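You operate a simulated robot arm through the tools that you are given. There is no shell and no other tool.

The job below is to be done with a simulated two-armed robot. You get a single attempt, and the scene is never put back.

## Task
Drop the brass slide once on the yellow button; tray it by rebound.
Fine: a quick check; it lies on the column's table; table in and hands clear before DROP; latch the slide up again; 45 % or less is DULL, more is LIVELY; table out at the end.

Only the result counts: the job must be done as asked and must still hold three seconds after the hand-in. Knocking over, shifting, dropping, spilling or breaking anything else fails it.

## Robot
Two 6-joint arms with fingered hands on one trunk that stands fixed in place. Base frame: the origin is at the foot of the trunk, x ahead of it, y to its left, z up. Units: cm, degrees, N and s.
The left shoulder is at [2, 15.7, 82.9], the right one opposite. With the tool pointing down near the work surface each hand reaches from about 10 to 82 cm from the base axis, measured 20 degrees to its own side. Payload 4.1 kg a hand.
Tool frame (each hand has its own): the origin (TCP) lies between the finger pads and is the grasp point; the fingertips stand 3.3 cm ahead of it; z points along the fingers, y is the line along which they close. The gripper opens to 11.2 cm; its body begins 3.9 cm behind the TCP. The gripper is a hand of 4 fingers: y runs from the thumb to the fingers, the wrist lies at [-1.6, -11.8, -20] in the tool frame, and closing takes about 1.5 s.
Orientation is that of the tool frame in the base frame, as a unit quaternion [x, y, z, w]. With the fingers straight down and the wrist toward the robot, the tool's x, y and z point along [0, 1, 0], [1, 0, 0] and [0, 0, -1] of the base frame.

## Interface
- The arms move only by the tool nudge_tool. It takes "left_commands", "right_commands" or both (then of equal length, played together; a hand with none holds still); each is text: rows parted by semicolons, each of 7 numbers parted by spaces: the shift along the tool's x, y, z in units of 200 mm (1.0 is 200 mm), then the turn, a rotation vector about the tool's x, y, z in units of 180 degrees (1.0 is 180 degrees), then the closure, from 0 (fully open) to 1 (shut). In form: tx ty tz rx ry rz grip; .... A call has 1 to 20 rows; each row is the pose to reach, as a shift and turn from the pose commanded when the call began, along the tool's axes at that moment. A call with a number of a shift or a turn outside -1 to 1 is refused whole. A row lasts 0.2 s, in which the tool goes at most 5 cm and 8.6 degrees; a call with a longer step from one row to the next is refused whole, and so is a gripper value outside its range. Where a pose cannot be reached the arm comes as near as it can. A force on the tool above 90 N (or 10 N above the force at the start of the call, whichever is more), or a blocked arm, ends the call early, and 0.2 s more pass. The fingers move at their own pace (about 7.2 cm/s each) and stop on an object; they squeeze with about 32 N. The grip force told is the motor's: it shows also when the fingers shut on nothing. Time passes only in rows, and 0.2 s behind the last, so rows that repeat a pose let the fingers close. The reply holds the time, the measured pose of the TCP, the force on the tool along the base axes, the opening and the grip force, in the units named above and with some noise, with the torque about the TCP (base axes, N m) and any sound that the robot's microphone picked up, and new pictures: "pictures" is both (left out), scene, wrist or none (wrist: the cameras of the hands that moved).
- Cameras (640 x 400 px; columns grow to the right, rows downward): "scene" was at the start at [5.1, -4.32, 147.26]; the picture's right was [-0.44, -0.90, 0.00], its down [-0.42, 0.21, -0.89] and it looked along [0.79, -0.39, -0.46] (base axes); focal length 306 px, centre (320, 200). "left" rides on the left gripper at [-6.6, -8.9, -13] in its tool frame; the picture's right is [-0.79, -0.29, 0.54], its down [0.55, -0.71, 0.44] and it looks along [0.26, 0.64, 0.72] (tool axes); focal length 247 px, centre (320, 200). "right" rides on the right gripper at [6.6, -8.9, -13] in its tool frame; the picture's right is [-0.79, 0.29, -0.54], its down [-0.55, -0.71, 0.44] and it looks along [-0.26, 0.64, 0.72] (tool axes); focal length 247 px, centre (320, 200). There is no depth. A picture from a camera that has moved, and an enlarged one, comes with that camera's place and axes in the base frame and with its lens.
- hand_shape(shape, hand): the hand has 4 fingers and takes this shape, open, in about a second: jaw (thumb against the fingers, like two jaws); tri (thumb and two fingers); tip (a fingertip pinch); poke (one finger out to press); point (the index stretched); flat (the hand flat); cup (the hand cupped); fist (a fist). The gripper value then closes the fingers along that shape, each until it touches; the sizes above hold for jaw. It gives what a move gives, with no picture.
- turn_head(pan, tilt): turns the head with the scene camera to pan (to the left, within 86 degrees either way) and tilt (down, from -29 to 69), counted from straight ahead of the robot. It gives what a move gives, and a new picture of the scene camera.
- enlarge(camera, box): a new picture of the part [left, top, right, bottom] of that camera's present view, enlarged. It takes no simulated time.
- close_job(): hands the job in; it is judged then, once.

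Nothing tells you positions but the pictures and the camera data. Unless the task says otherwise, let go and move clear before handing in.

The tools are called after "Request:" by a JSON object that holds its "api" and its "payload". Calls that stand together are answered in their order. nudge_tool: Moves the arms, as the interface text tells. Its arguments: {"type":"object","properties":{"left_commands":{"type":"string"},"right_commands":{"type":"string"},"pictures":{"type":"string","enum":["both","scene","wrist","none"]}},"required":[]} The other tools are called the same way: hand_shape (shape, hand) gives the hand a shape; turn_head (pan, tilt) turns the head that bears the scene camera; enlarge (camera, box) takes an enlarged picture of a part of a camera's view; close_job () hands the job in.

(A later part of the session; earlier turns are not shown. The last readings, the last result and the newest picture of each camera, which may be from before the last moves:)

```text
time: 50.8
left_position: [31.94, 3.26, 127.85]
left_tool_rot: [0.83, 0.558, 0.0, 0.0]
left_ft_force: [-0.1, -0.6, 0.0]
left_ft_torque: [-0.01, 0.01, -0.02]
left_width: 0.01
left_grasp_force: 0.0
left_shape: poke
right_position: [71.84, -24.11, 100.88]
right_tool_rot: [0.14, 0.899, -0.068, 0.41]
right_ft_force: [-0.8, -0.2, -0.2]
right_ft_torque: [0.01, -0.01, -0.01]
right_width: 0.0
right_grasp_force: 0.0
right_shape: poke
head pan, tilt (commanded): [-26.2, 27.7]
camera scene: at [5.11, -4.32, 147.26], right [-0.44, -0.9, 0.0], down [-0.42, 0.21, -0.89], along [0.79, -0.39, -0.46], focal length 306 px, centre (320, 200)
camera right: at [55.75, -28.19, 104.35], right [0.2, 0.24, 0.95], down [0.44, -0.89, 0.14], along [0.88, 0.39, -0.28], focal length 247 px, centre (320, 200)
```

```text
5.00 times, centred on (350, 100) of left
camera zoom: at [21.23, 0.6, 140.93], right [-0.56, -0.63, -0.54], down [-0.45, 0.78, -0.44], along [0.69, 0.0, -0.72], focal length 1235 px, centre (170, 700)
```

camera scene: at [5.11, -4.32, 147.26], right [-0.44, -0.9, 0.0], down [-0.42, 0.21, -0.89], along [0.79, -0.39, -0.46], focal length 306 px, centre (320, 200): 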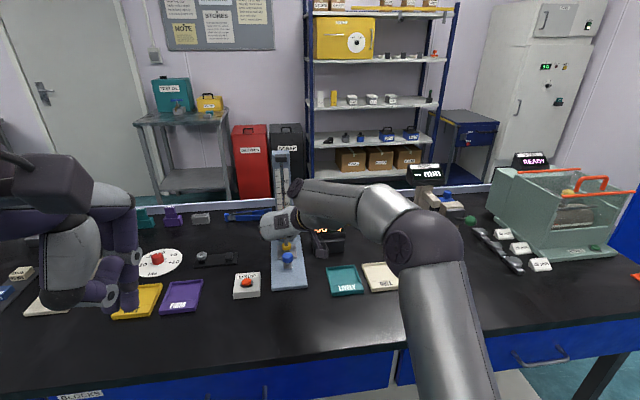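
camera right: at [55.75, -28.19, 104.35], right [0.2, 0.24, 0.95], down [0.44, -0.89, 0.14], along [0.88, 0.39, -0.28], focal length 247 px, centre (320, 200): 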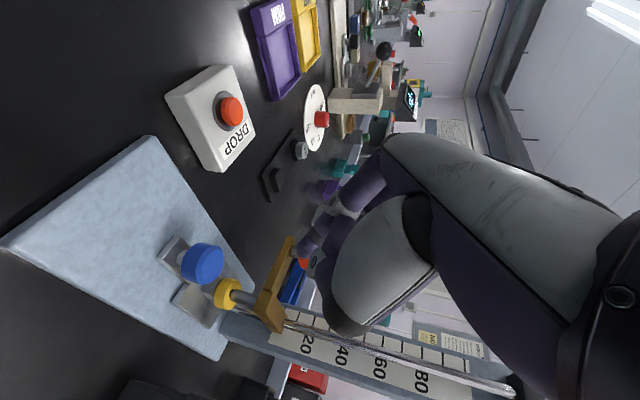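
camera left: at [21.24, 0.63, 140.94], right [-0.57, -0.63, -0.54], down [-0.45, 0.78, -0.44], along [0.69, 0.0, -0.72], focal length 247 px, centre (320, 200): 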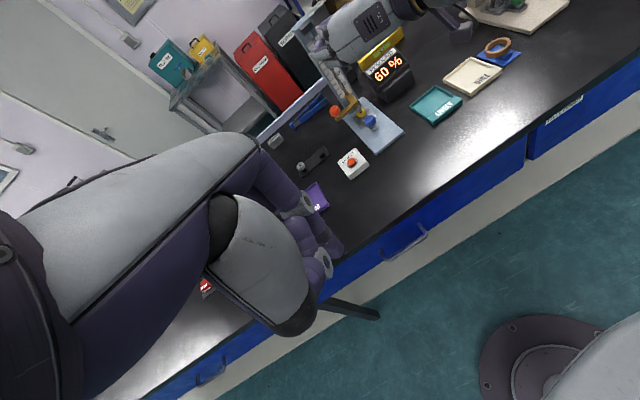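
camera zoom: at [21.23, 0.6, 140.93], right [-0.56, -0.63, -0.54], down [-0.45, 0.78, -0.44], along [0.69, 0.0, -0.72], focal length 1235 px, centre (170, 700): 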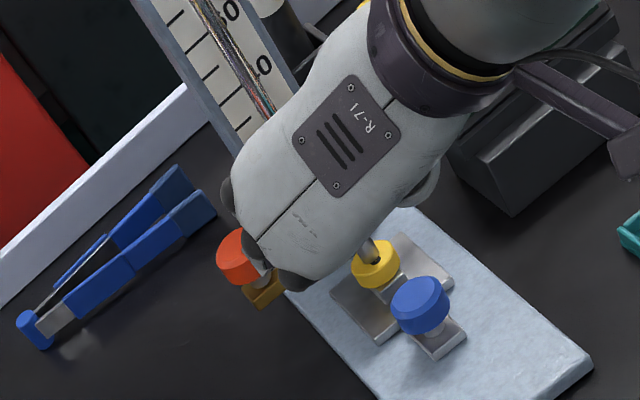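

Nothing was displaced: yellow is on its post and the slide rests on it. The bulky thumb base sits on the block side in this orientation. I'll try the hand rolled 90° so the thumb lies below, which allows a vertical clamp with the thumb under the brass arm and fingers over the knob. I change shape and roll in free air.

Request:
{"api": "nudge_tool", "payload": {"right_commands": "-0.01 0 -0.14 0 0 0 0; -0.02 0 -0.2825 0 0 0 0", "pictures": "none"}}

Request:
{"api": "hand_shape", "payload": {"shape": "jaw", "hand": "right"}}

Request:
{"api": "nudge_tool", "payload": {"right_commands": "0 0 0 0 0 0.042 0.4; 0 0 0 0 0 0.084 0.4; 0 0 0 0 0 0.126 0.4; 0 0 0 0 0 0.168 0.4; 0 0 0 0 0 0.21 0.4; 0 0 0 0 0 0.252 0.4; 0 0 0 0 0 0.294 0.4; 0 0 0 0 0 0.336 0.4; 0 0 0 0 0 0.378 0.4; 0 0 0 0 0 0.42 0.4; 0 0 0 0 0 0.46 0.4; 0 0 0 0 0 0.5 0.4", "pictures": "both"}}

Request:
{"api": "enlarge", "payload": {"camera": "scene", "box": [200, 150, 380, 300]}}

```text
time: 51.4
left_position: [31.92, 3.29, 128.0]
left_tool_rot: [0.83, 0.558, 0.0, 0.0]
left_ft_force: [0.4, -0.5, 0.6]
left_ft_torque: [0.01, 0.03, 0.03]
left_width: 0.01
left_grasp_force: 0.0
left_shape: poke
right_position: [68.07, -22.82, 104.81]
right_tool_rot: [0.142, 0.898, -0.068, 0.41]
right_ft_force: [0.0, 0.3, -0.4]
right_ft_torque: [-0.02, 0.0, 0.01]
right_width: 0.0
right_grasp_force: 0.1
right_shape: poke
head pan, tilt (commanded): [-26.2, 27.7]
```

```text
time: 52.3
left_position: [32.04, 3.3, 127.73]
left_tool_rot: [0.83, 0.558, 0.0, 0.0]
left_ft_force: [-0.9, 0.2, -0.2]
left_ft_torque: [-0.03, 0.03, 0.04]
left_width: 0.02
left_grasp_force: 0.1
left_shape: poke
right_position: [68.1, -22.82, 104.92]
right_tool_rot: [0.14, 0.898, -0.068, 0.411]
right_ft_force: [-0.4, 0.0, -0.3]
right_ft_torque: [0.01, 0.0, -0.01]
right_width: 11.19
right_grasp_force: 0.1
right_shape: jaw
head pan, tilt (commanded): [-26.2, 27.7]
```

```text
time: 54.9
left_position: [31.93, 3.28, 127.9]
left_tool_rot: [0.83, 0.557, -0.001, 0.0]
left_ft_force: [0.6, -0.7, 0.8]
left_ft_torque: [-0.03, 0.02, -0.01]
left_width: 0.0
left_grasp_force: 0.1
left_shape: poke
right_position: [72.67, -30.33, 111.26]
right_tool_rot: [0.663, 0.64, 0.285, 0.264]
right_ft_force: [-0.2, 0.3, -0.3]
right_ft_torque: [0.01, -0.03, 0.02]
right_width: 6.72
right_grasp_force: 0.0
right_shape: jaw
right hand out of reach, approached as far as the arm can: row 5, 6, 7, 8, 9, 10, 11, 12
head pan, tilt (commanded): [-26.2, 27.7]
camera scene: at [5.1, -4.31, 147.26], right [-0.44, -0.9, 0.0], down [-0.42, 0.21, -0.89], along [0.79, -0.39, -0.46], focal length 306 px, centre (320, 200)
camera right: at [57.39, -23.51, 114.18], right [-0.2, -0.81, 0.55], down [-0.2, -0.52, -0.83], along [0.96, -0.28, -0.05], focal length 247 px, centre (320, 200)
```

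scene: 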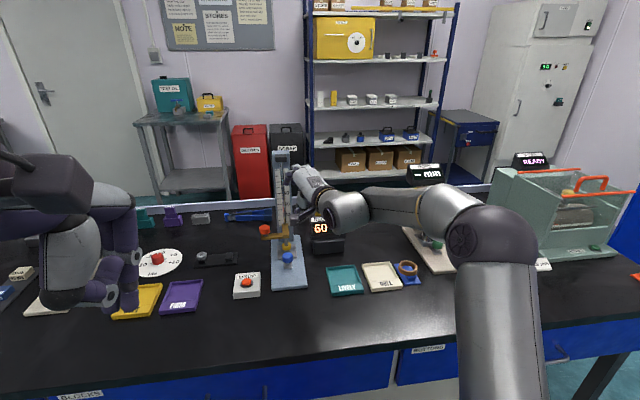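
right: 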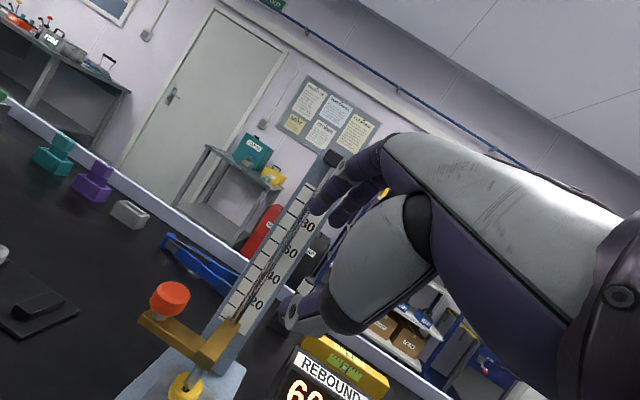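

```text
2.67 times, centred on (290, 225) of scene
camera zoom: at [5.1, -4.31, 147.26], right [-0.44, -0.9, 0.0], down [-0.42, 0.21, -0.89], along [0.79, -0.39, -0.46], focal length 816 px, centre (400, 133)
```

zoom: 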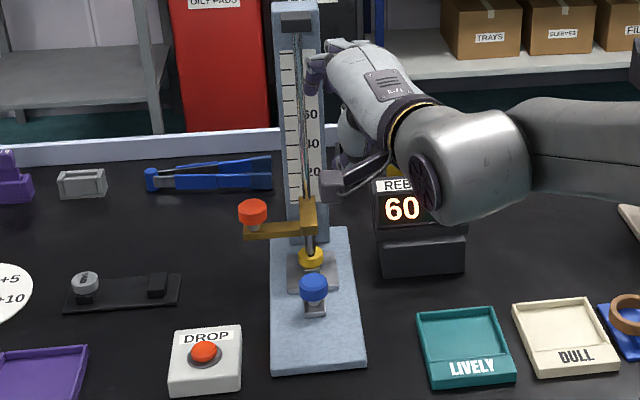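

That roll isn't reachable here either. A straighter finger would keep the bulky hand away from the block, so I go back to the sideways pose in free air and try the "point" shape (index fully stretched).

Request:
{"api": "nudge_tool", "payload": {"right_commands": "0.027 -0.04 -0.005 0.0044 -0.0065 -0.0401 0.4; 0.054 -0.079 -0.009 0.0088 -0.0129 -0.0803 0.4; 0.082 -0.119 -0.014 0.0133 -0.0194 -0.1204 0.4; 0.109 -0.158 -0.019 0.0177 -0.0259 -0.1605 0.4; 0.136 -0.198 -0.023 0.0221 -0.0324 -0.2006 0.4; 0.163 -0.237 -0.028 0.0265 -0.0388 -0.2408 0.4; 0.191 -0.277 -0.032 0.0309 -0.0453 -0.2809 0.4; 0.218 -0.316 -0.037 0.0353 -0.0518 -0.321 0.4; 0.245 -0.356 -0.042 0.0398 -0.0583 -0.3611 0.4; 0.272 -0.395 -0.046 0.0442 -0.0647 -0.4013 0.4; 0.2995 -0.4345 -0.051 0.0486 -0.0712 -0.4414 0.4", "pictures": "none"}}

Request:
{"api": "hand_shape", "payload": {"shape": "point", "hand": "right"}}

Request:
{"api": "enlarge", "payload": {"camera": "right", "box": [120, 40, 480, 400]}}

Request:
{"api": "enlarge", "payload": {"camera": "scene", "box": [200, 150, 380, 300]}}

Request:
{"api": "enlarge", "payload": {"camera": "left", "box": [280, 30, 440, 150]}}

```text
time: 57.3
left_position: [31.99, 3.18, 127.91]
left_tool_rot: [0.829, 0.559, 0.0, -0.001]
left_ft_force: [-0.1, 0.1, 0.1]
left_ft_torque: [0.01, 0.02, 0.02]
left_width: 0.0
left_grasp_force: 0.0
left_shape: poke
right_position: [66.11, -23.95, 106.07]
right_tool_rot: [0.142, 0.903, -0.065, 0.401]
right_ft_force: [0.5, 0.3, -0.9]
right_ft_torque: [-0.01, 0.02, 0.0]
right_width: 6.72
right_grasp_force: 0.1
right_shape: jaw
head pan, tilt (commanded): [-26.2, 27.7]
```

```text
time: 58.2
left_position: [32.01, 3.33, 127.93]
left_tool_rot: [0.83, 0.558, 0.0, 0.0]
left_ft_force: [-0.9, 0.8, -0.1]
left_ft_torque: [-0.01, -0.01, -0.03]
left_width: 0.01
left_grasp_force: 0.1
left_shape: poke
right_position: [66.1, -24.0, 106.13]
right_tool_rot: [0.144, 0.902, -0.065, 0.401]
right_ft_force: [0.2, 0.0, 0.0]
right_ft_torque: [-0.02, 0.03, 0.03]
right_width: 10.59
right_grasp_force: 0.0
right_shape: point
head pan, tilt (commanded): [-26.2, 27.7]
```

```text
1.11 times, centred on (300, 220) of right
camera zoom: at [50.02, -28.03, 109.82], right [0.21, 0.23, 0.95], down [0.44, -0.89, 0.12], along [0.87, 0.39, -0.29], focal length 274 px, centre (342, 178)
```

zoom: 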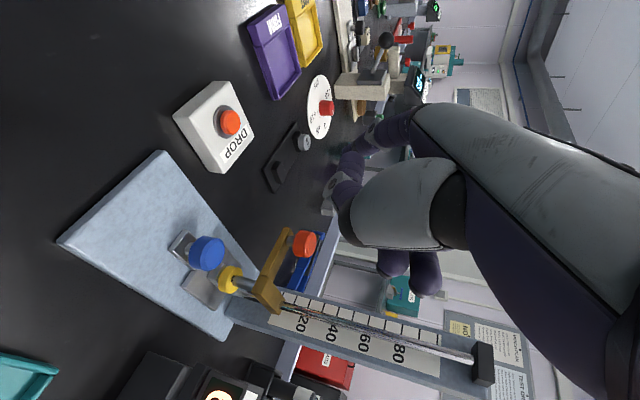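

```text
2.67 times, centred on (290, 225) of scene
camera zoom: at [5.1, -4.32, 147.26], right [-0.44, -0.9, 0.0], down [-0.42, 0.21, -0.89], along [0.79, -0.39, -0.46], focal length 816 px, centre (400, 133)
```

zoom: 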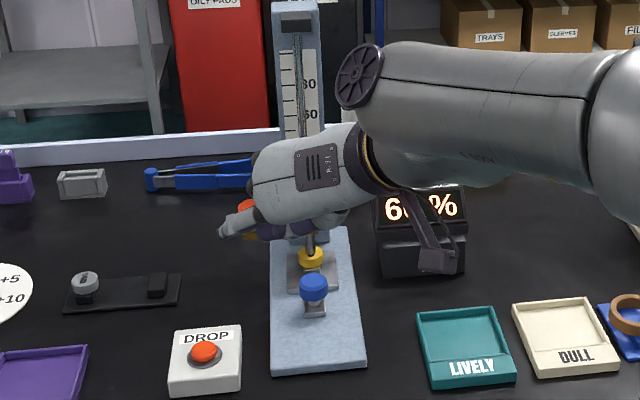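

```text
3.33 times, centred on (360, 90) of left
camera zoom: at [21.22, 0.61, 140.93], right [-0.56, -0.63, -0.54], down [-0.45, 0.78, -0.44], along [0.69, 0.0, -0.72], focal length 823 px, centre (187, 567)
```

zoom: 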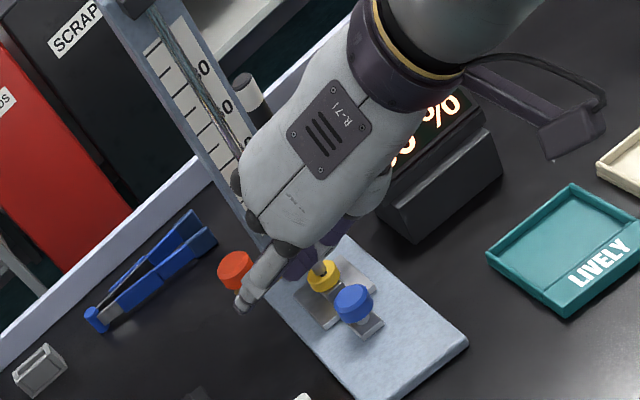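

In "point" the index stretches far ahead, with its tip about 12.4 cm beyond the tool point along the hand axis. That gives plenty of reach to lift the brass arm from below with the hand well behind it. The arm is best placed pointing forward-right (unwound wrist), so I first return to the tool-down pose in free air.

Request:
{"api": "nudge_tool", "payload": {"right_commands": "0.018 -0.028 -0.052 0.0146 0.0136 0.0352 0; 0.037 -0.056 -0.104 0.0292 0.0271 0.0705 0; 0.055 -0.084 -0.156 0.0438 0.0407 0.1057 0; 0.074 -0.113 -0.209 0.0584 0.0543 0.1409 0; 0.092 -0.141 -0.261 0.073 0.0679 0.1761 0; 0.111 -0.169 -0.313 0.0876 0.0814 0.2114 0; 0.129 -0.197 -0.365 0.1022 0.095 0.2466 0; 0.148 -0.225 -0.417 0.1167 0.1086 0.2818 0; 0.166 -0.253 -0.469 0.1313 0.1221 0.3171 0; 0.185 -0.281 -0.521 0.1459 0.1357 0.3523 0; 0.203 -0.31 -0.574 0.1605 0.1493 0.3875 0; 0.222 -0.338 -0.626 0.1751 0.1629 0.4227 0; 0.24 -0.366 -0.678 0.1897 0.1764 0.458 0; 0.2585 -0.394 -0.73 0.2043 0.19 0.4932 0", "pictures": "both"}}

```text
time: 61.2
left_position: [31.97, 3.26, 127.9]
left_tool_rot: [0.83, 0.558, 0.0, 0.0]
left_ft_force: [0.1, 0.5, 0.6]
left_ft_torque: [0.0, 0.01, 0.02]
left_width: 0.02
left_grasp_force: 0.0
left_shape: poke
right_position: [50.04, -26.97, 111.98]
right_tool_rot: [0.83, 0.557, 0.016, 0.022]
right_ft_force: [-0.6, 0.3, 0.2]
right_ft_torque: [0.0, -0.02, 0.02]
right_width: 10.57
right_grasp_force: 0.0
right_shape: point
right hand out of reach, approached as far as the arm can: row 3, 4, 5
head pan, tilt (commanded): [-26.2, 27.7]
camera scene: at [5.11, -4.31, 147.26], right [-0.44, -0.9, 0.0], down [-0.42, 0.21, -0.89], along [0.79, -0.39, -0.46], focal length 306 px, centre (320, 200)
camera right: at [43.75, -17.22, 124.45], right [-0.06, -0.83, 0.55], down [-0.85, -0.25, -0.47], along [0.53, -0.5, -0.69], focal length 247 px, centre (320, 200)
```

scene: 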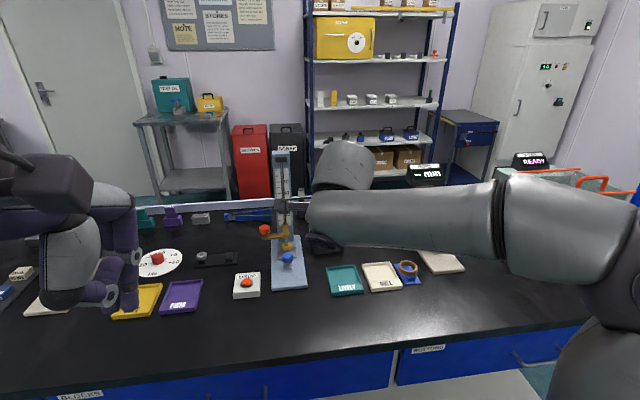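
right: 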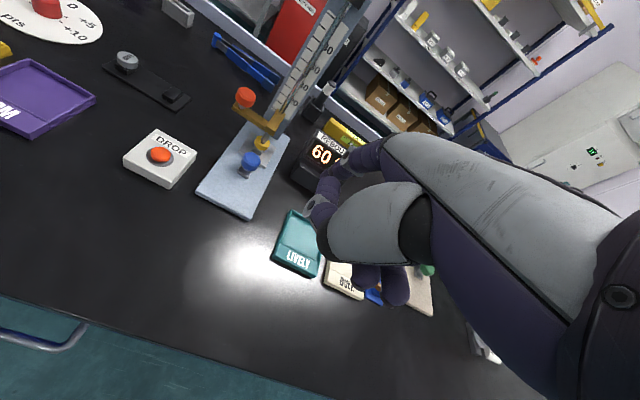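

Now I roll the hand toward pointing forward-right and move to a pre-position left-behind and above the slide arm, while the left arm moves further left out of the way.

Request:
{"api": "nudge_tool", "payload": {"right_commands": "0.079 0.039 0.04 -0.0084 -0.0349 -0.0191 0; 0.157 0.077 0.08 -0.0169 -0.0698 -0.0383 0; 0.236 0.116 0.119 -0.0253 -0.1047 -0.0574 0; 0.314 0.155 0.159 -0.0338 -0.1396 -0.0765 0; 0.393 0.193 0.199 -0.0422 -0.1745 -0.0956 0; 0.471 0.232 0.239 -0.0507 -0.2094 -0.1148 0; 0.55 0.271 0.279 -0.0591 -0.2443 -0.1339 0; 0.628 0.309 0.318 -0.0675 -0.2792 -0.153 0; 0.707 0.348 0.358 -0.076 -0.3141 -0.1721 0; 0.785 0.387 0.398 -0.0844 -0.349 -0.1913 0; 0.864 0.425 0.438 -0.0929 -0.3839 -0.2104 0; 0.942 0.464 0.4775 -0.1013 -0.4188 -0.2295 0", "left_commands": "0.125 -0.069 0.017 0 0 0 0; 0.25 -0.138 0.033 0 0 0 0; 0.375 -0.207 0.05 0 0 0 0; 0.5 -0.275 0.067 0 0 0 0; 0.625 -0.344 0.083 0 0 0 0; 0.75 -0.413 0.1 0 0 0 0; 0.75 -0.413 0.1 0 0 0 0; 0.75 -0.413 0.1 0 0 0 0; 0.75 -0.413 0.1 0 0 0 0; 0.75 -0.413 0.1 0 0 0 0; 0.75 -0.413 0.1 0 0 0 0; 0.75 -0.413 0.1 0 0 0 0", "pictures": "both"}}

Request:
{"api": "enlarge", "payload": {"camera": "scene", "box": [180, 150, 360, 300]}}

Request:
{"api": "enlarge", "payload": {"camera": "left", "box": [280, 0, 480, 160]}}

```text
time: 63.8
left_position: [29.83, 20.52, 125.87]
left_tool_rot: [0.83, 0.558, 0.0, 0.0]
left_ft_force: [-0.5, 0.9, 0.0]
left_ft_torque: [-0.05, -0.01, 0.03]
left_width: 0.0
left_grasp_force: 0.0
left_shape: poke
right_position: [66.31, -13.11, 102.97]
right_tool_rot: [0.422, 0.657, -0.411, 0.472]
right_ft_force: [0.1, -0.1, -0.1]
right_ft_torque: [0.02, -0.03, -0.01]
right_width: 10.54
right_grasp_force: 0.1
right_shape: point
head pan, tilt (commanded): [-26.2, 27.7]
camera scene: at [5.07, -4.33, 147.26], right [-0.44, -0.9, 0.0], down [-0.42, 0.21, -0.89], along [0.79, -0.39, -0.46], focal length 306 px, centre (320, 200)
camera right: at [53.07, -2.64, 100.66], right [0.28, 0.46, 0.84], down [-0.44, -0.72, 0.54], along [0.85, -0.52, 0.0], focal length 247 px, centre (320, 200)
camera left: at [19.15, 17.67, 138.91], right [-0.56, -0.63, -0.54], down [-0.45, 0.78, -0.44], along [0.69, 0.0, -0.72], focal length 247 px, centre (320, 200)
```

scene: 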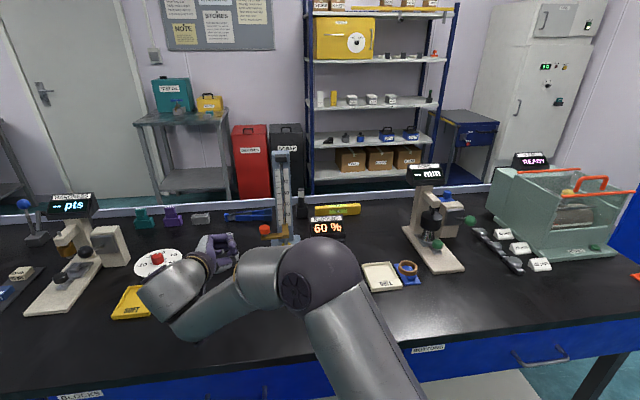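
right: 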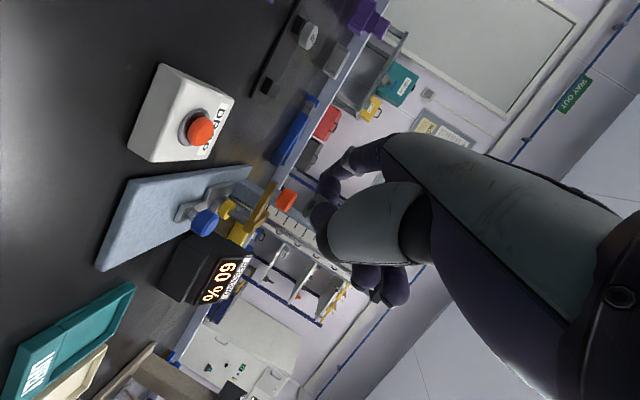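
left: 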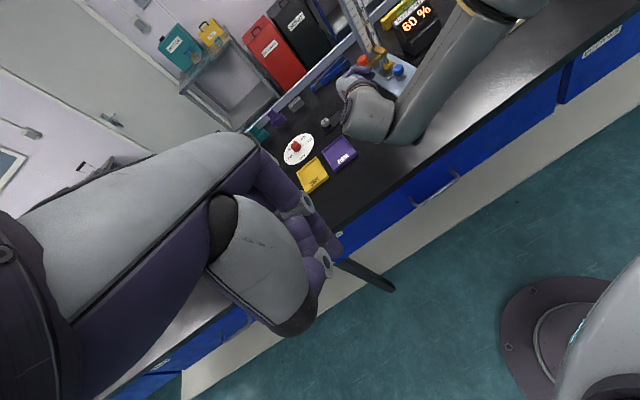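

```text
2.67 times, centred on (270, 225) of scene
camera zoom: at [5.07, -4.33, 147.26], right [-0.44, -0.9, 0.0], down [-0.42, 0.21, -0.89], along [0.79, -0.39, -0.46], focal length 816 px, centre (453, 133)
```

zoom: 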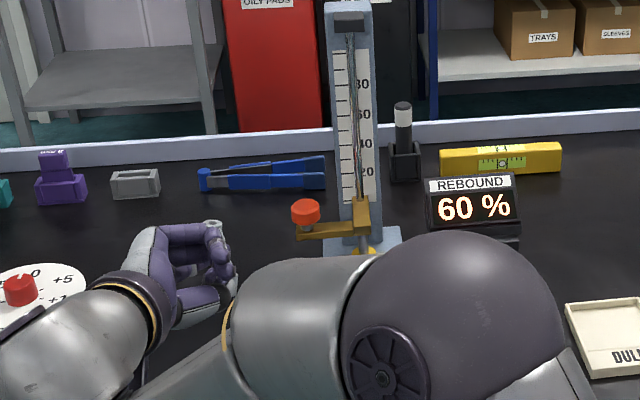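

```text
2.50 times, centred on (380, 80) of left
camera zoom: at [19.15, 17.67, 138.91], right [-0.56, -0.63, -0.54], down [-0.45, 0.78, -0.44], along [0.69, 0.0, -0.72], focal length 617 px, centre (170, 500)
```

zoom: 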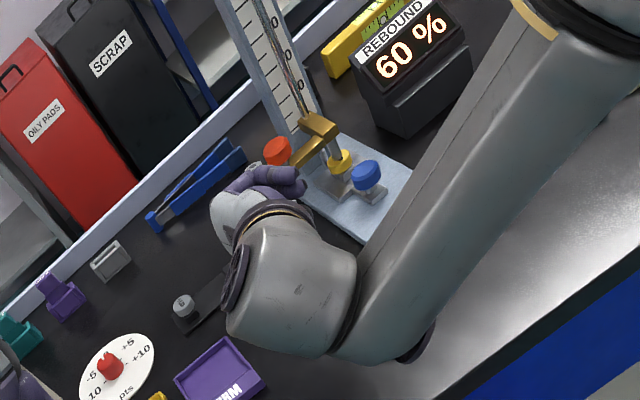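

The new pose is fully reachable. I need to see exactly where the stretched finger is now, so I zoom in on the hand.

Request:
{"api": "enlarge", "payload": {"camera": "scene", "box": [200, 210, 290, 285]}}

Request:
{"api": "enlarge", "payload": {"camera": "left", "box": [330, 50, 420, 120]}}

Request:
{"api": "enlarge", "payload": {"camera": "right", "box": [200, 120, 440, 320]}}

```text
5.33 times, centred on (245, 248) of scene
camera zoom: at [5.07, -4.33, 147.26], right [-0.44, -0.9, 0.0], down [-0.42, 0.21, -0.89], along [0.79, -0.39, -0.46], focal length 1632 px, centre (720, -53)
```

zoom: 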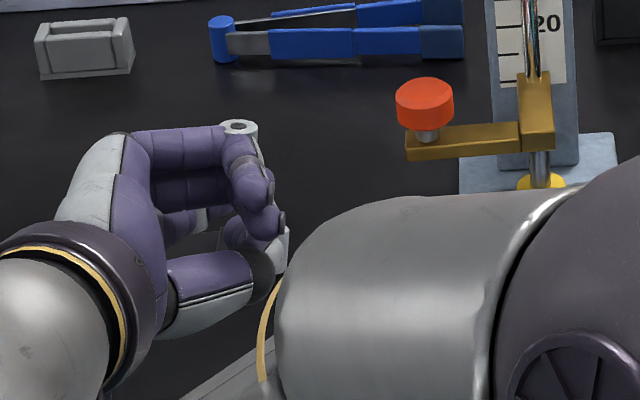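

```text
5.71 times, centred on (375, 85) of left
camera zoom: at [19.15, 17.67, 138.91], right [-0.56, -0.63, -0.54], down [-0.45, 0.78, -0.44], along [0.69, 0.0, -0.72], focal length 1411 px, centre (6, 857)
```

zoom: 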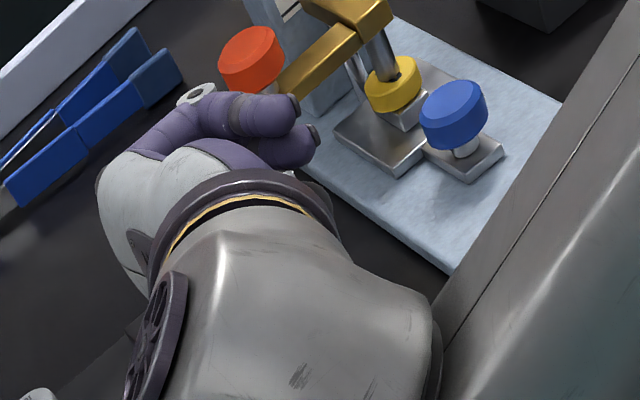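

```text
2.00 times, centred on (320, 220) of right
camera zoom: at [53.07, -2.64, 100.66], right [0.28, 0.46, 0.84], down [-0.44, -0.72, 0.54], along [0.85, -0.52, 0.0], focal length 494 px, centre (320, 160)
```

zoom: 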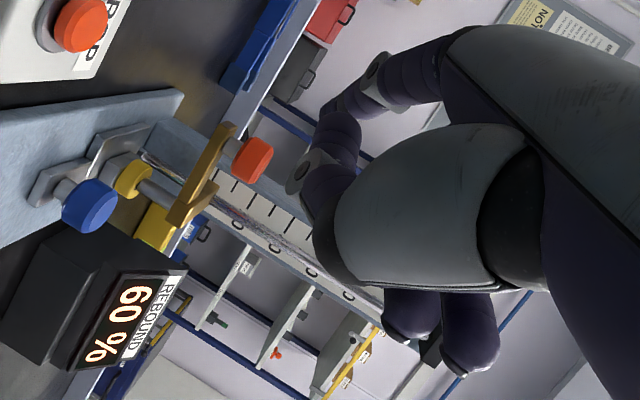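

The index in "point" isn't stretched along the hand axis as I assumed; it sits open, parallel to the tool axis and about 7 cm to the finger side. I zoom in to locate it exactly in this pose.

Request:
{"api": "enlarge", "payload": {"camera": "right", "box": [300, 120, 400, 220]}}

Request:
{"api": "enlarge", "payload": {"camera": "left", "box": [340, 55, 400, 100]}}

Request:
{"api": "enlarge", "payload": {"camera": "scene", "box": [205, 220, 255, 275]}}

```text
4.00 times, centred on (350, 170) of right
camera zoom: at [53.07, -2.64, 100.66], right [0.28, 0.46, 0.84], down [-0.44, -0.72, 0.54], along [0.85, -0.52, 0.0], focal length 988 px, centre (200, 320)
```

zoom: 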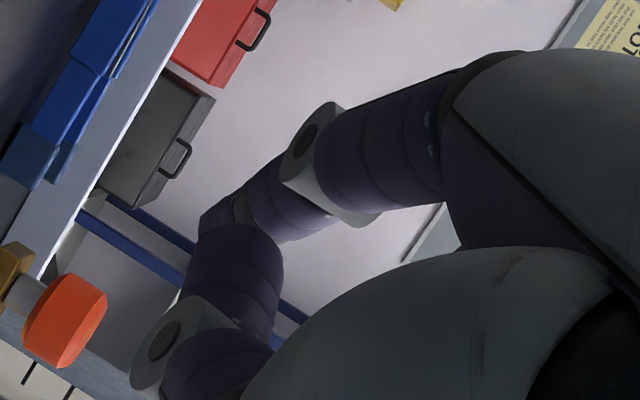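

```text
8.89 times, centred on (370, 78) of left
camera zoom: at [19.15, 17.67, 138.91], right [-0.56, -0.63, -0.54], down [-0.45, 0.78, -0.44], along [0.69, 0.0, -0.72], focal length 2195 px, centre (-124, 1289)
```

zoom: 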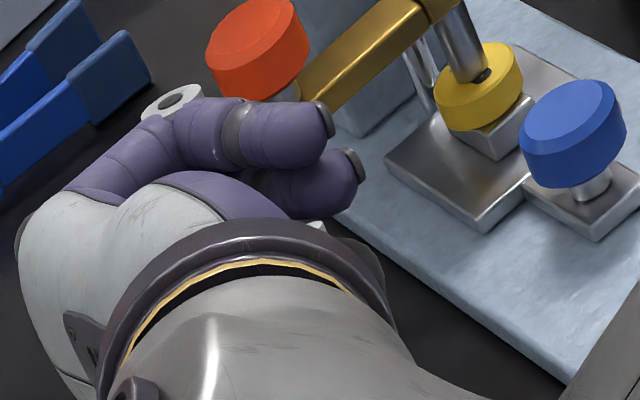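

```text
7.27 times, centred on (230, 248) of scene
camera zoom: at [5.07, -4.33, 147.26], right [-0.44, -0.9, 0.0], down [-0.42, 0.21, -0.89], along [0.79, -0.39, -0.46], focal length 2225 px, centre (974, -146)
```

zoom: 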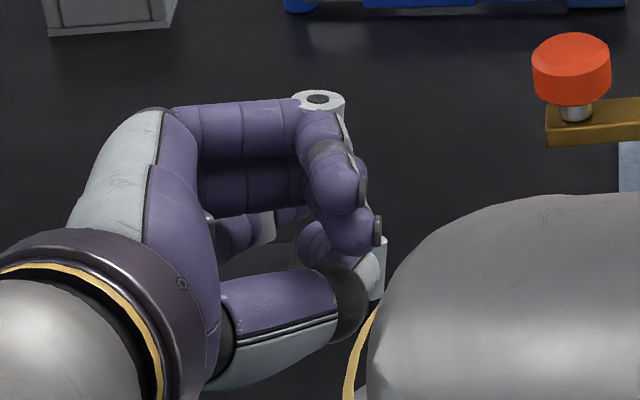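

From this wrist view the index tip is at roughly (1.4, 8.5, 3.6) in tool coordinates, with the folded fingers and thumb well to the other side. So the index can slide under the brass arm from its left end. I move to a pre-insert point just outside the arm's left end and check.

Request:
{"api": "nudge_tool", "payload": {"right_commands": "-0.006 0.052 0.076 0.0014 -0.0004 -0.0104 0; -0.012 0.105 0.152 0.0029 -0.0007 -0.0209 0; -0.019 0.157 0.227 0.0043 -0.0011 -0.0313 0; -0.025 0.209 0.303 0.0058 -0.0014 -0.0418 0; -0.031 0.2615 0.379 0.0072 -0.0018 -0.0522 0; -0.031 0.2615 0.379 0.0072 -0.0018 -0.0522 0", "pictures": "both"}}

Request:
{"api": "enlarge", "payload": {"camera": "scene", "box": [210, 200, 310, 280]}}

Request:
{"api": "enlarge", "payload": {"camera": "left", "box": [340, 40, 440, 110]}}

Request:
{"api": "enlarge", "payload": {"camera": "right", "box": [180, 120, 380, 280]}}

```text
time: 65.2
left_position: [29.9, 20.41, 125.74]
left_tool_rot: [0.83, 0.558, -0.001, 0.0]
left_ft_force: [0.4, 0.4, -0.2]
left_ft_torque: [0.02, 0.03, 0.0]
left_width: 0.0
left_grasp_force: 0.0
left_shape: poke
right_position: [73.38, -18.73, 101.21]
right_tool_rot: [0.372, 0.684, -0.456, 0.432]
right_ft_force: [-0.8, 0.1, 0.0]
right_ft_torque: [-0.02, 0.02, 0.03]
right_width: 10.56
right_grasp_force: 0.0
right_shape: point
head pan, tilt (commanded): [-26.2, 27.7]
camera scene: at [5.1, -4.31, 147.26], right [-0.44, -0.9, 0.0], down [-0.42, 0.21, -0.89], along [0.79, -0.39, -0.46], focal length 306 px, centre (320, 200)
camera right: at [59.81, -8.53, 100.39], right [0.4, 0.51, 0.76], down [-0.34, -0.69, 0.64], along [0.85, -0.51, -0.11], focal length 247 px, centre (320, 200)
```

scene: 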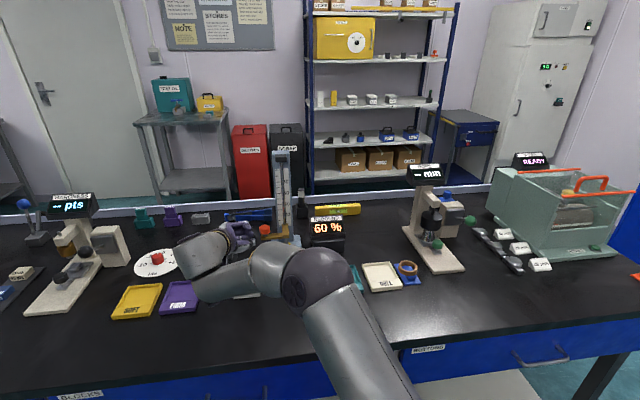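
right: 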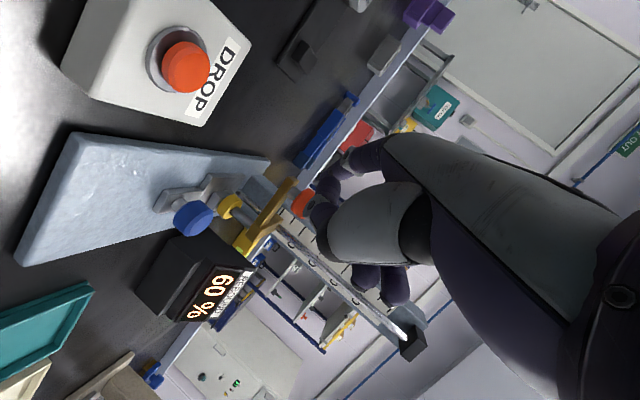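

```text
5.00 times, centred on (260, 240) of scene
camera zoom: at [5.1, -4.31, 147.26], right [-0.44, -0.9, 0.0], down [-0.42, 0.21, -0.89], along [0.79, -0.39, -0.46], focal length 1530 px, centre (620, 0)
```

zoom: 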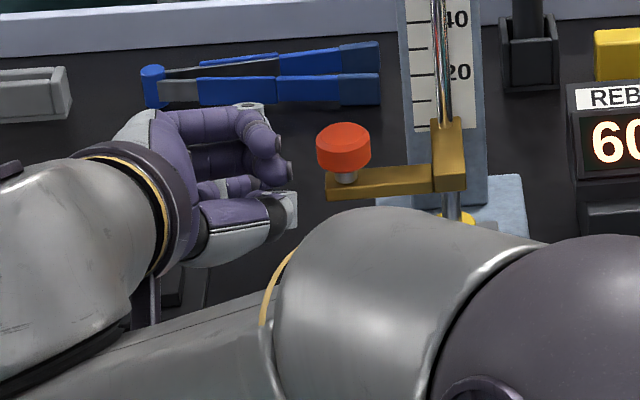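

```text
5.71 times, centred on (390, 75) of left
camera zoom: at [19.16, 17.68, 138.91], right [-0.56, -0.63, -0.54], down [-0.45, 0.78, -0.44], along [0.69, 0.0, -0.72], focal length 1411 px, centre (-80, 914)
```

zoom: 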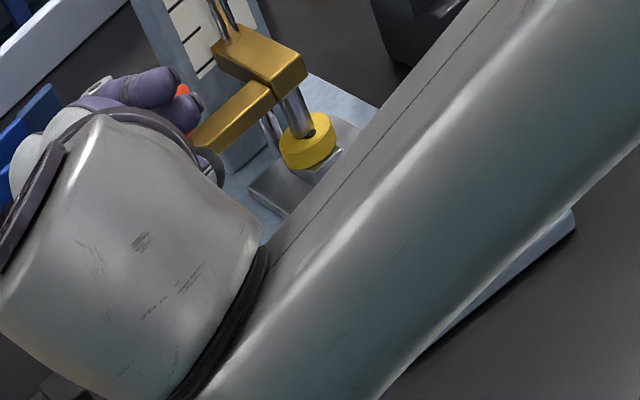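

```text
2.50 times, centred on (280, 200) of right
camera zoom: at [59.81, -8.53, 100.39], right [0.4, 0.51, 0.76], down [-0.34, -0.69, 0.64], along [0.85, -0.51, -0.11], focal length 617 px, centre (420, 200)
```

zoom: 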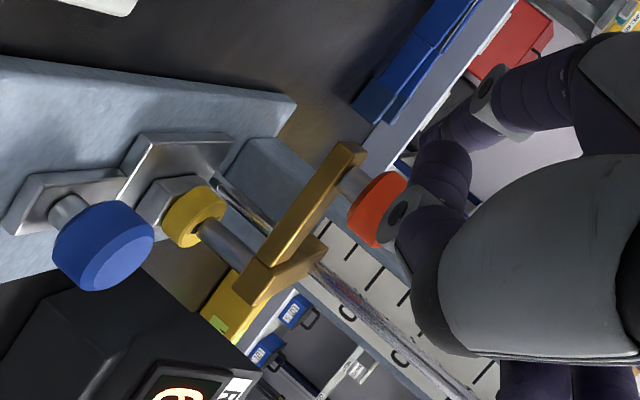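

Everything matches the model: the arm's left end projects exactly where I expect it in the wrist view. I lower 4 cm, then slide in the first 4 cm along the finger, watching the force.

Request:
{"api": "nudge_tool", "payload": {"right_commands": "0.062 0.02 0.0139 0 0 0 0; 0.124 0.04 0.0277 0 0 0 0; 0.186 0.0605 0.0416 0 0 0 0; 0.186 0.0605 0.09 0 0 0 0; 0.186 0.0605 0.14 0 0 0 0; 0.186 0.0605 0.19 0 0 0 0; 0.186 0.0605 0.2416 0 0 0 0; 0.186 0.0605 0.2416 0 0 0 0", "pictures": "both"}}

Request:
{"api": "enlarge", "payload": {"camera": "right", "box": [180, 120, 380, 280]}}

Request:
{"api": "enlarge", "payload": {"camera": "left", "box": [340, 40, 440, 110]}}

Request:
{"api": "enlarge", "payload": {"camera": "scene", "box": [230, 200, 310, 270]}}

```text
time: 67.0
left_position: [29.9, 20.28, 125.82]
left_tool_rot: [0.83, 0.558, 0.001, 0.0]
left_ft_force: [-0.3, -0.2, 0.7]
left_ft_torque: [0.01, 0.01, -0.05]
left_width: 0.0
left_grasp_force: 0.1
left_shape: poke
right_position: [74.56, -22.57, 96.4]
right_tool_rot: [0.371, 0.684, -0.456, 0.432]
right_ft_force: [-0.1, -0.1, -0.1]
right_ft_torque: [-0.01, 0.01, 0.04]
right_width: 10.57
right_grasp_force: 0.1
right_shape: point
head pan, tilt (commanded): [-26.2, 27.7]
camera scene: at [5.1, -4.31, 147.26], right [-0.44, -0.9, 0.0], down [-0.42, 0.21, -0.89], along [0.79, -0.39, -0.46], focal length 306 px, centre (320, 200)
camera right: at [60.91, -12.36, 95.52], right [0.4, 0.51, 0.76], down [-0.34, -0.69, 0.64], along [0.85, -0.51, -0.1], focal length 247 px, centre (320, 200)
```

scene: 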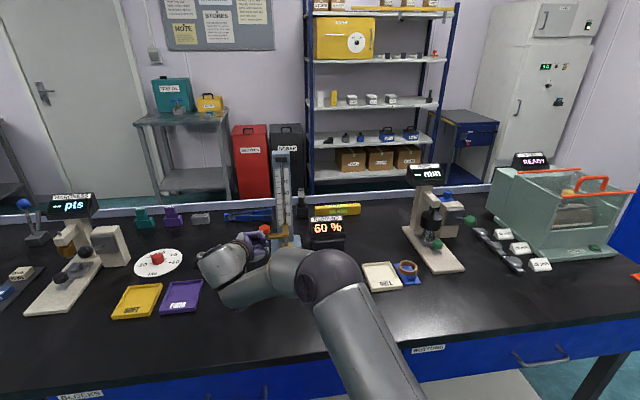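
right: 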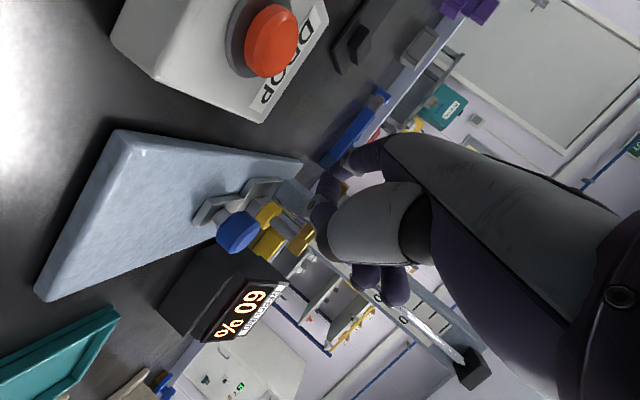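

```text
2.50 times, centred on (280, 200) of right
camera zoom: at [60.91, -12.36, 95.52], right [0.4, 0.51, 0.76], down [-0.34, -0.69, 0.64], along [0.85, -0.51, -0.1], focal length 617 px, centre (420, 200)
```

zoom: 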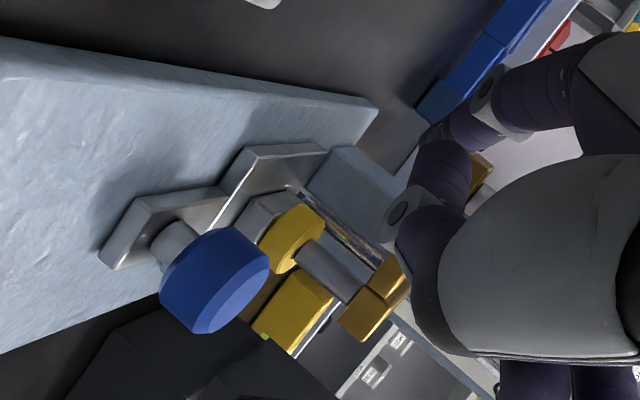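

```text
5.71 times, centred on (390, 75) of left
camera zoom: at [19.17, 17.68, 138.91], right [-0.56, -0.63, -0.54], down [-0.45, 0.78, -0.44], along [0.69, 0.0, -0.72], focal length 1411 px, centre (-80, 914)
```

zoom: 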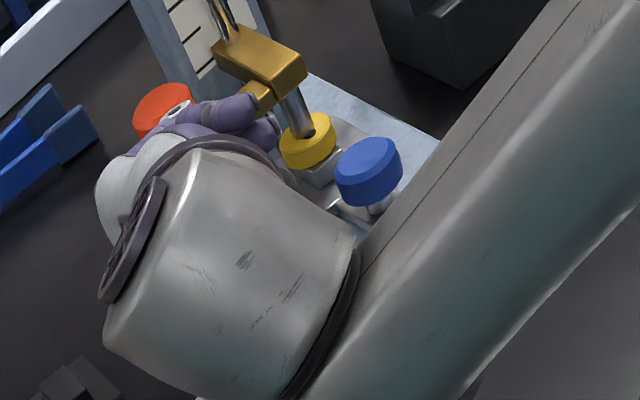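

```text
5.71 times, centred on (270, 235) of scene
camera zoom: at [5.1, -4.31, 147.26], right [-0.44, -0.9, 0.0], down [-0.42, 0.21, -0.89], along [0.79, -0.39, -0.46], focal length 1748 px, centre (606, 0)
```

zoom: 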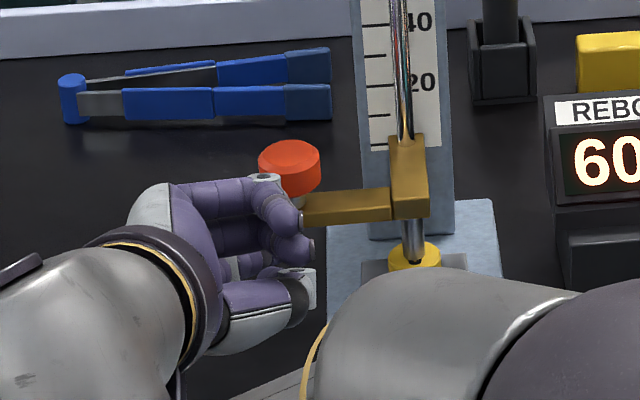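

No contact so far, and the finger lies just below the arm's end as predicted. I slide in the remaining 4 cm.

Request:
{"api": "nudge_tool", "payload": {"right_commands": "0 0 0.04 0 0 0 0; 0 0 0.08 0 0 0 0; 0 0 0.12 0 0 0 0; 0 0 0.16 0 0 0 0; 0 0 0.19 0 0 0 0; 0 0 0.19 0 0 0 0", "pictures": "wrist"}}

Request:
{"api": "enlarge", "payload": {"camera": "right", "box": [200, 120, 400, 280]}}

Request:
{"api": "enlarge", "payload": {"camera": "left", "box": [340, 40, 440, 110]}}

Request:
{"api": "enlarge", "payload": {"camera": "scene", "box": [230, 200, 310, 270]}}

```text
time: 68.4
left_position: [29.98, 20.41, 125.8]
left_tool_rot: [0.83, 0.557, 0.0, 0.0]
left_ft_force: [0.6, 0.0, 0.6]
left_ft_torque: [-0.01, 0.01, 0.01]
left_width: 0.0
left_grasp_force: 0.1
left_shape: poke
right_position: [75.33, -26.18, 95.55]
right_tool_rot: [0.371, 0.684, -0.456, 0.432]
right_ft_force: [-0.2, 0.0, 0.7]
right_ft_torque: [-0.02, 0.01, 0.02]
right_width: 10.55
right_grasp_force: 0.1
right_shape: point
head pan, tilt (commanded): [-26.2, 27.7]
camera right: at [61.81, -15.97, 94.76], right [0.4, 0.51, 0.76], down [-0.34, -0.69, 0.64], along [0.85, -0.51, -0.1], focal length 247 px, centre (320, 200)
```

right: 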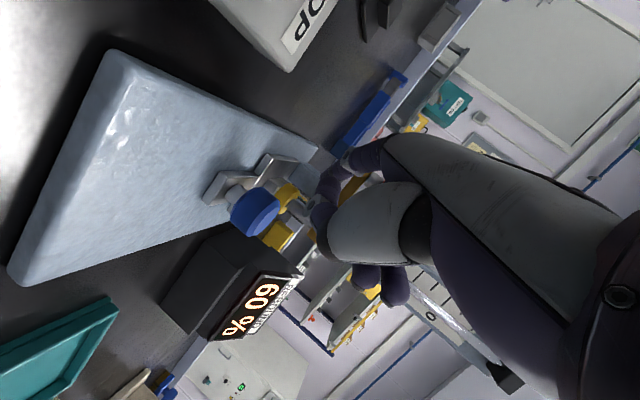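

```text
2.50 times, centred on (300, 200) of right
camera zoom: at [61.81, -15.97, 94.76], right [0.4, 0.51, 0.76], down [-0.34, -0.69, 0.64], along [0.85, -0.51, -0.1], focal length 617 px, centre (370, 200)
```

zoom: 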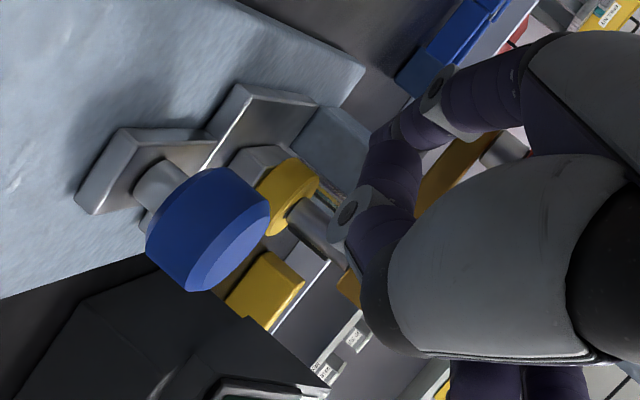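

```text
5.71 times, centred on (390, 75) of left
camera zoom: at [19.17, 17.68, 138.91], right [-0.56, -0.63, -0.54], down [-0.45, 0.78, -0.44], along [0.69, 0.0, -0.72], focal length 1411 px, centre (-80, 914)
```

zoom: 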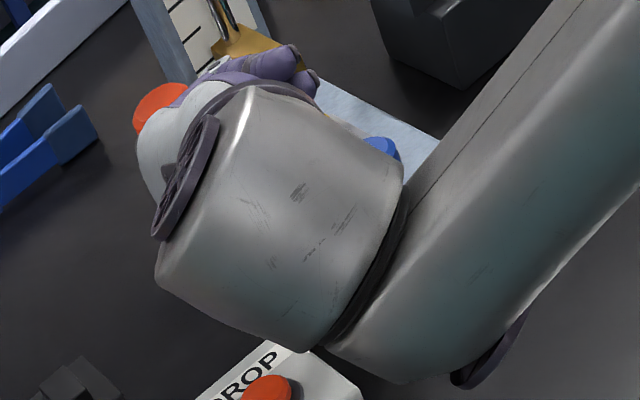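

```text
5.71 times, centred on (270, 235) of scene
camera zoom: at [5.1, -4.31, 147.26], right [-0.44, -0.9, 0.0], down [-0.42, 0.21, -0.89], along [0.79, -0.39, -0.46], focal length 1748 px, centre (606, 0)
```

zoom: 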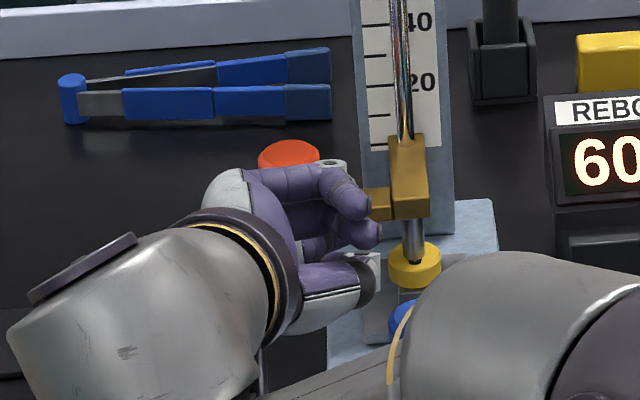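

The finger is fully in with no contact forces. Now I raise slowly by 2 cm and watch for the slide's weight.

Request:
{"api": "nudge_tool", "payload": {"right_commands": "-0.0163 -0.0053 -0.0036 0 0 0 0; -0.0326 -0.0106 -0.0073 0 0 0 0; -0.0488 -0.0159 -0.0109 0 0 0 0; -0.0651 -0.0212 -0.0146 0 0 0 0; -0.0814 -0.0265 -0.0182 0 0 0 0; -0.093 -0.0302 -0.0208 0 0 0 0; -0.093 -0.0302 -0.0208 0 0 0 0", "pictures": "wrist"}}

Request:
{"api": "enlarge", "payload": {"camera": "right", "box": [200, 120, 400, 280]}}

Request:
{"api": "enlarge", "payload": {"camera": "scene", "box": [230, 200, 310, 270]}}

```text
time: 70.0
left_position: [30.04, 20.33, 125.88]
left_tool_rot: [0.83, 0.557, 0.0, 0.0]
left_ft_force: [0.7, -0.8, -0.3]
left_ft_torque: [-0.01, -0.01, -0.01]
left_width: 0.01
left_grasp_force: 0.0
left_shape: poke
right_position: [75.55, -26.21, 97.57]
right_tool_rot: [0.37, 0.683, -0.457, 0.433]
right_ft_force: [-0.3, -0.4, 0.1]
right_ft_torque: [-0.07, -0.01, -0.02]
right_width: 10.54
right_grasp_force: 0.1
right_shape: point
head pan, tilt (commanded): [-26.2, 27.7]
camera right: at [61.81, -15.91, 96.8], right [0.4, 0.51, 0.76], down [-0.34, -0.69, 0.64], along [0.85, -0.51, -0.1], focal length 247 px, centre (320, 200)
```

right: 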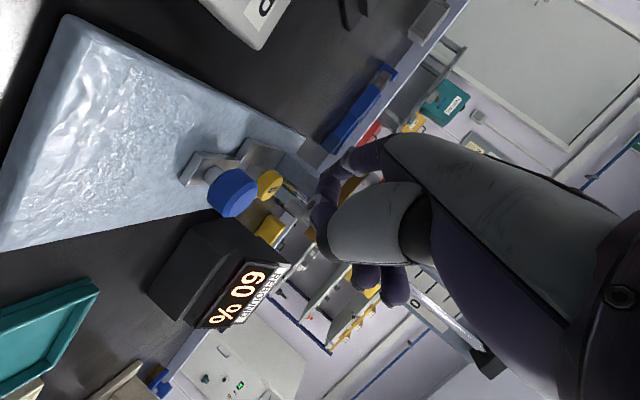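

```text
2.50 times, centred on (300, 200) of right
camera zoom: at [61.81, -15.91, 96.8], right [0.4, 0.51, 0.76], down [-0.34, -0.69, 0.64], along [0.85, -0.51, -0.1], focal length 617 px, centre (370, 200)
```

zoom: 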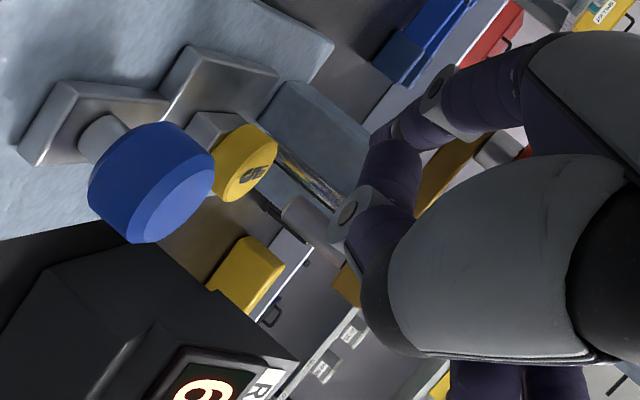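

```text
5.71 times, centred on (270, 235) of scene
camera zoom: at [5.1, -4.32, 147.26], right [-0.44, -0.9, 0.0], down [-0.42, 0.21, -0.89], along [0.79, -0.39, -0.46], focal length 1748 px, centre (606, 0)
```

zoom: 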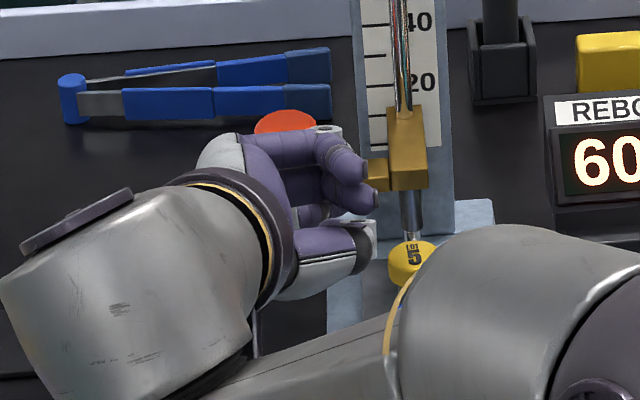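

It works: the slide has lifted about 1.5 cm off the yellow button and rides on the finger. I continue smoothly upward 6 cm.

Request:
{"api": "nudge_tool", "payload": {"right_commands": "-0.014 -0.0045 -0.0031 0 0 0 0; -0.0372 -0.0121 -0.0083 0 0 0 0; -0.0651 -0.0211 -0.0146 0 0 0 0; -0.093 -0.0302 -0.0208 0 0 0 0; -0.1209 -0.0393 -0.027 0 0 0 0; -0.1488 -0.0483 -0.0333 0 0 0 0; -0.1767 -0.0574 -0.0395 0 0 0 0; -0.2046 -0.0664 -0.0458 0 0 0 0; -0.2325 -0.0755 -0.052 0 0 0 0; -0.2558 -0.0831 -0.0572 0 0 0 0; -0.2725 -0.0885 -0.0609 0 0 0 0; -0.279 -0.0906 -0.0624 0 0 0 0", "pictures": "both"}}

Request:
{"api": "enlarge", "payload": {"camera": "scene", "box": [230, 170, 310, 260]}}

Request:
{"api": "enlarge", "payload": {"camera": "right", "box": [200, 120, 400, 280]}}

```text
time: 72.6
left_position: [29.88, 20.45, 125.88]
left_tool_rot: [0.83, 0.558, 0.0, 0.0]
left_ft_force: [-0.2, -0.4, 0.7]
left_ft_torque: [0.01, 0.02, -0.01]
left_width: 0.0
left_grasp_force: 0.0
left_shape: poke
right_position: [75.34, -26.21, 103.54]
right_tool_rot: [0.371, 0.683, -0.456, 0.434]
right_ft_force: [-0.4, 0.5, -0.5]
right_ft_torque: [0.0, 0.02, -0.02]
right_width: 10.57
right_grasp_force: 0.1
right_shape: point
head pan, tilt (commanded): [-26.2, 27.7]
camera scene: at [5.1, -4.32, 147.26], right [-0.44, -0.9, 0.0], down [-0.42, 0.21, -0.89], along [0.79, -0.39, -0.46], focal length 306 px, centre (320, 200)
camera right: at [61.81, -15.93, 102.78], right [0.4, 0.51, 0.76], down [-0.34, -0.69, 0.64], along [0.85, -0.51, -0.1], focal length 247 px, centre (320, 200)
```

scene: 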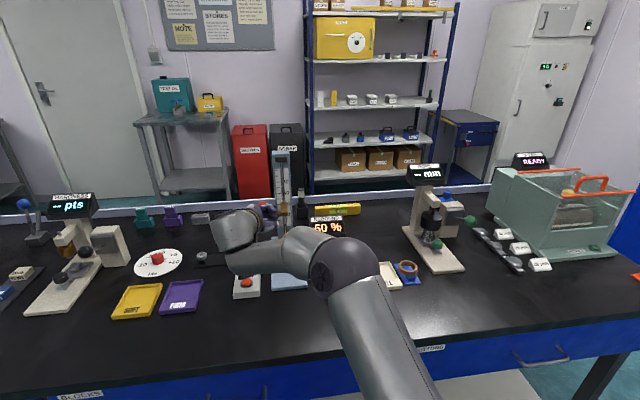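
right: 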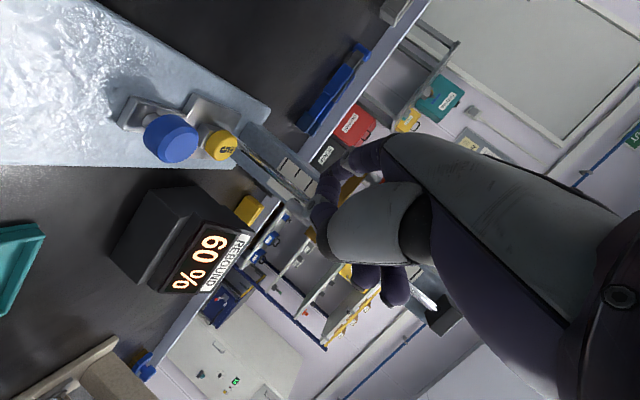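

```text
4.44 times, centred on (270, 215) of scene
camera zoom: at [5.1, -4.32, 147.26], right [-0.44, -0.9, 0.0], down [-0.42, 0.21, -0.89], along [0.79, -0.39, -0.46], focal length 1360 px, centre (542, 133)
```

zoom: 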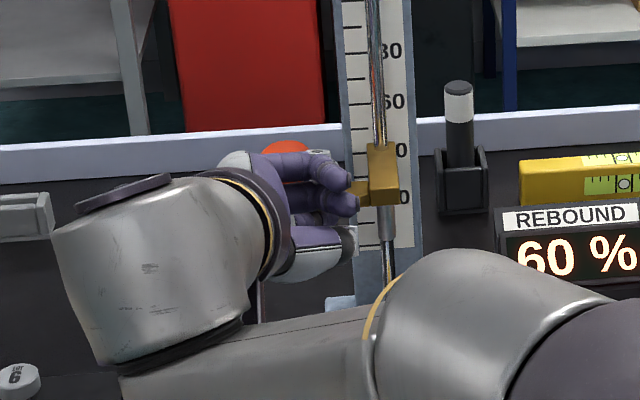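

```text
2.50 times, centred on (300, 200) of right
camera zoom: at [61.81, -15.93, 102.78], right [0.4, 0.51, 0.76], down [-0.34, -0.69, 0.64], along [0.85, -0.51, -0.1], focal length 617 px, centre (370, 200)
```

zoom: 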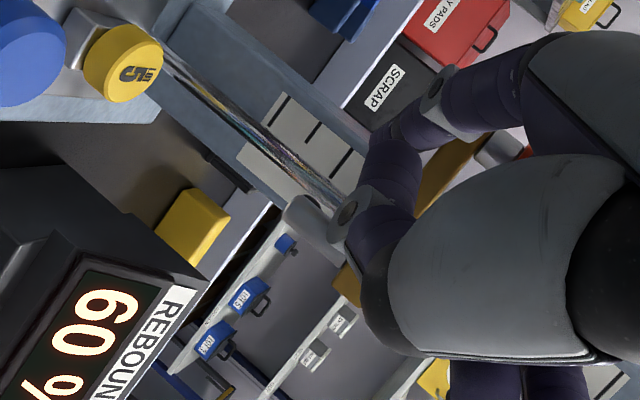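

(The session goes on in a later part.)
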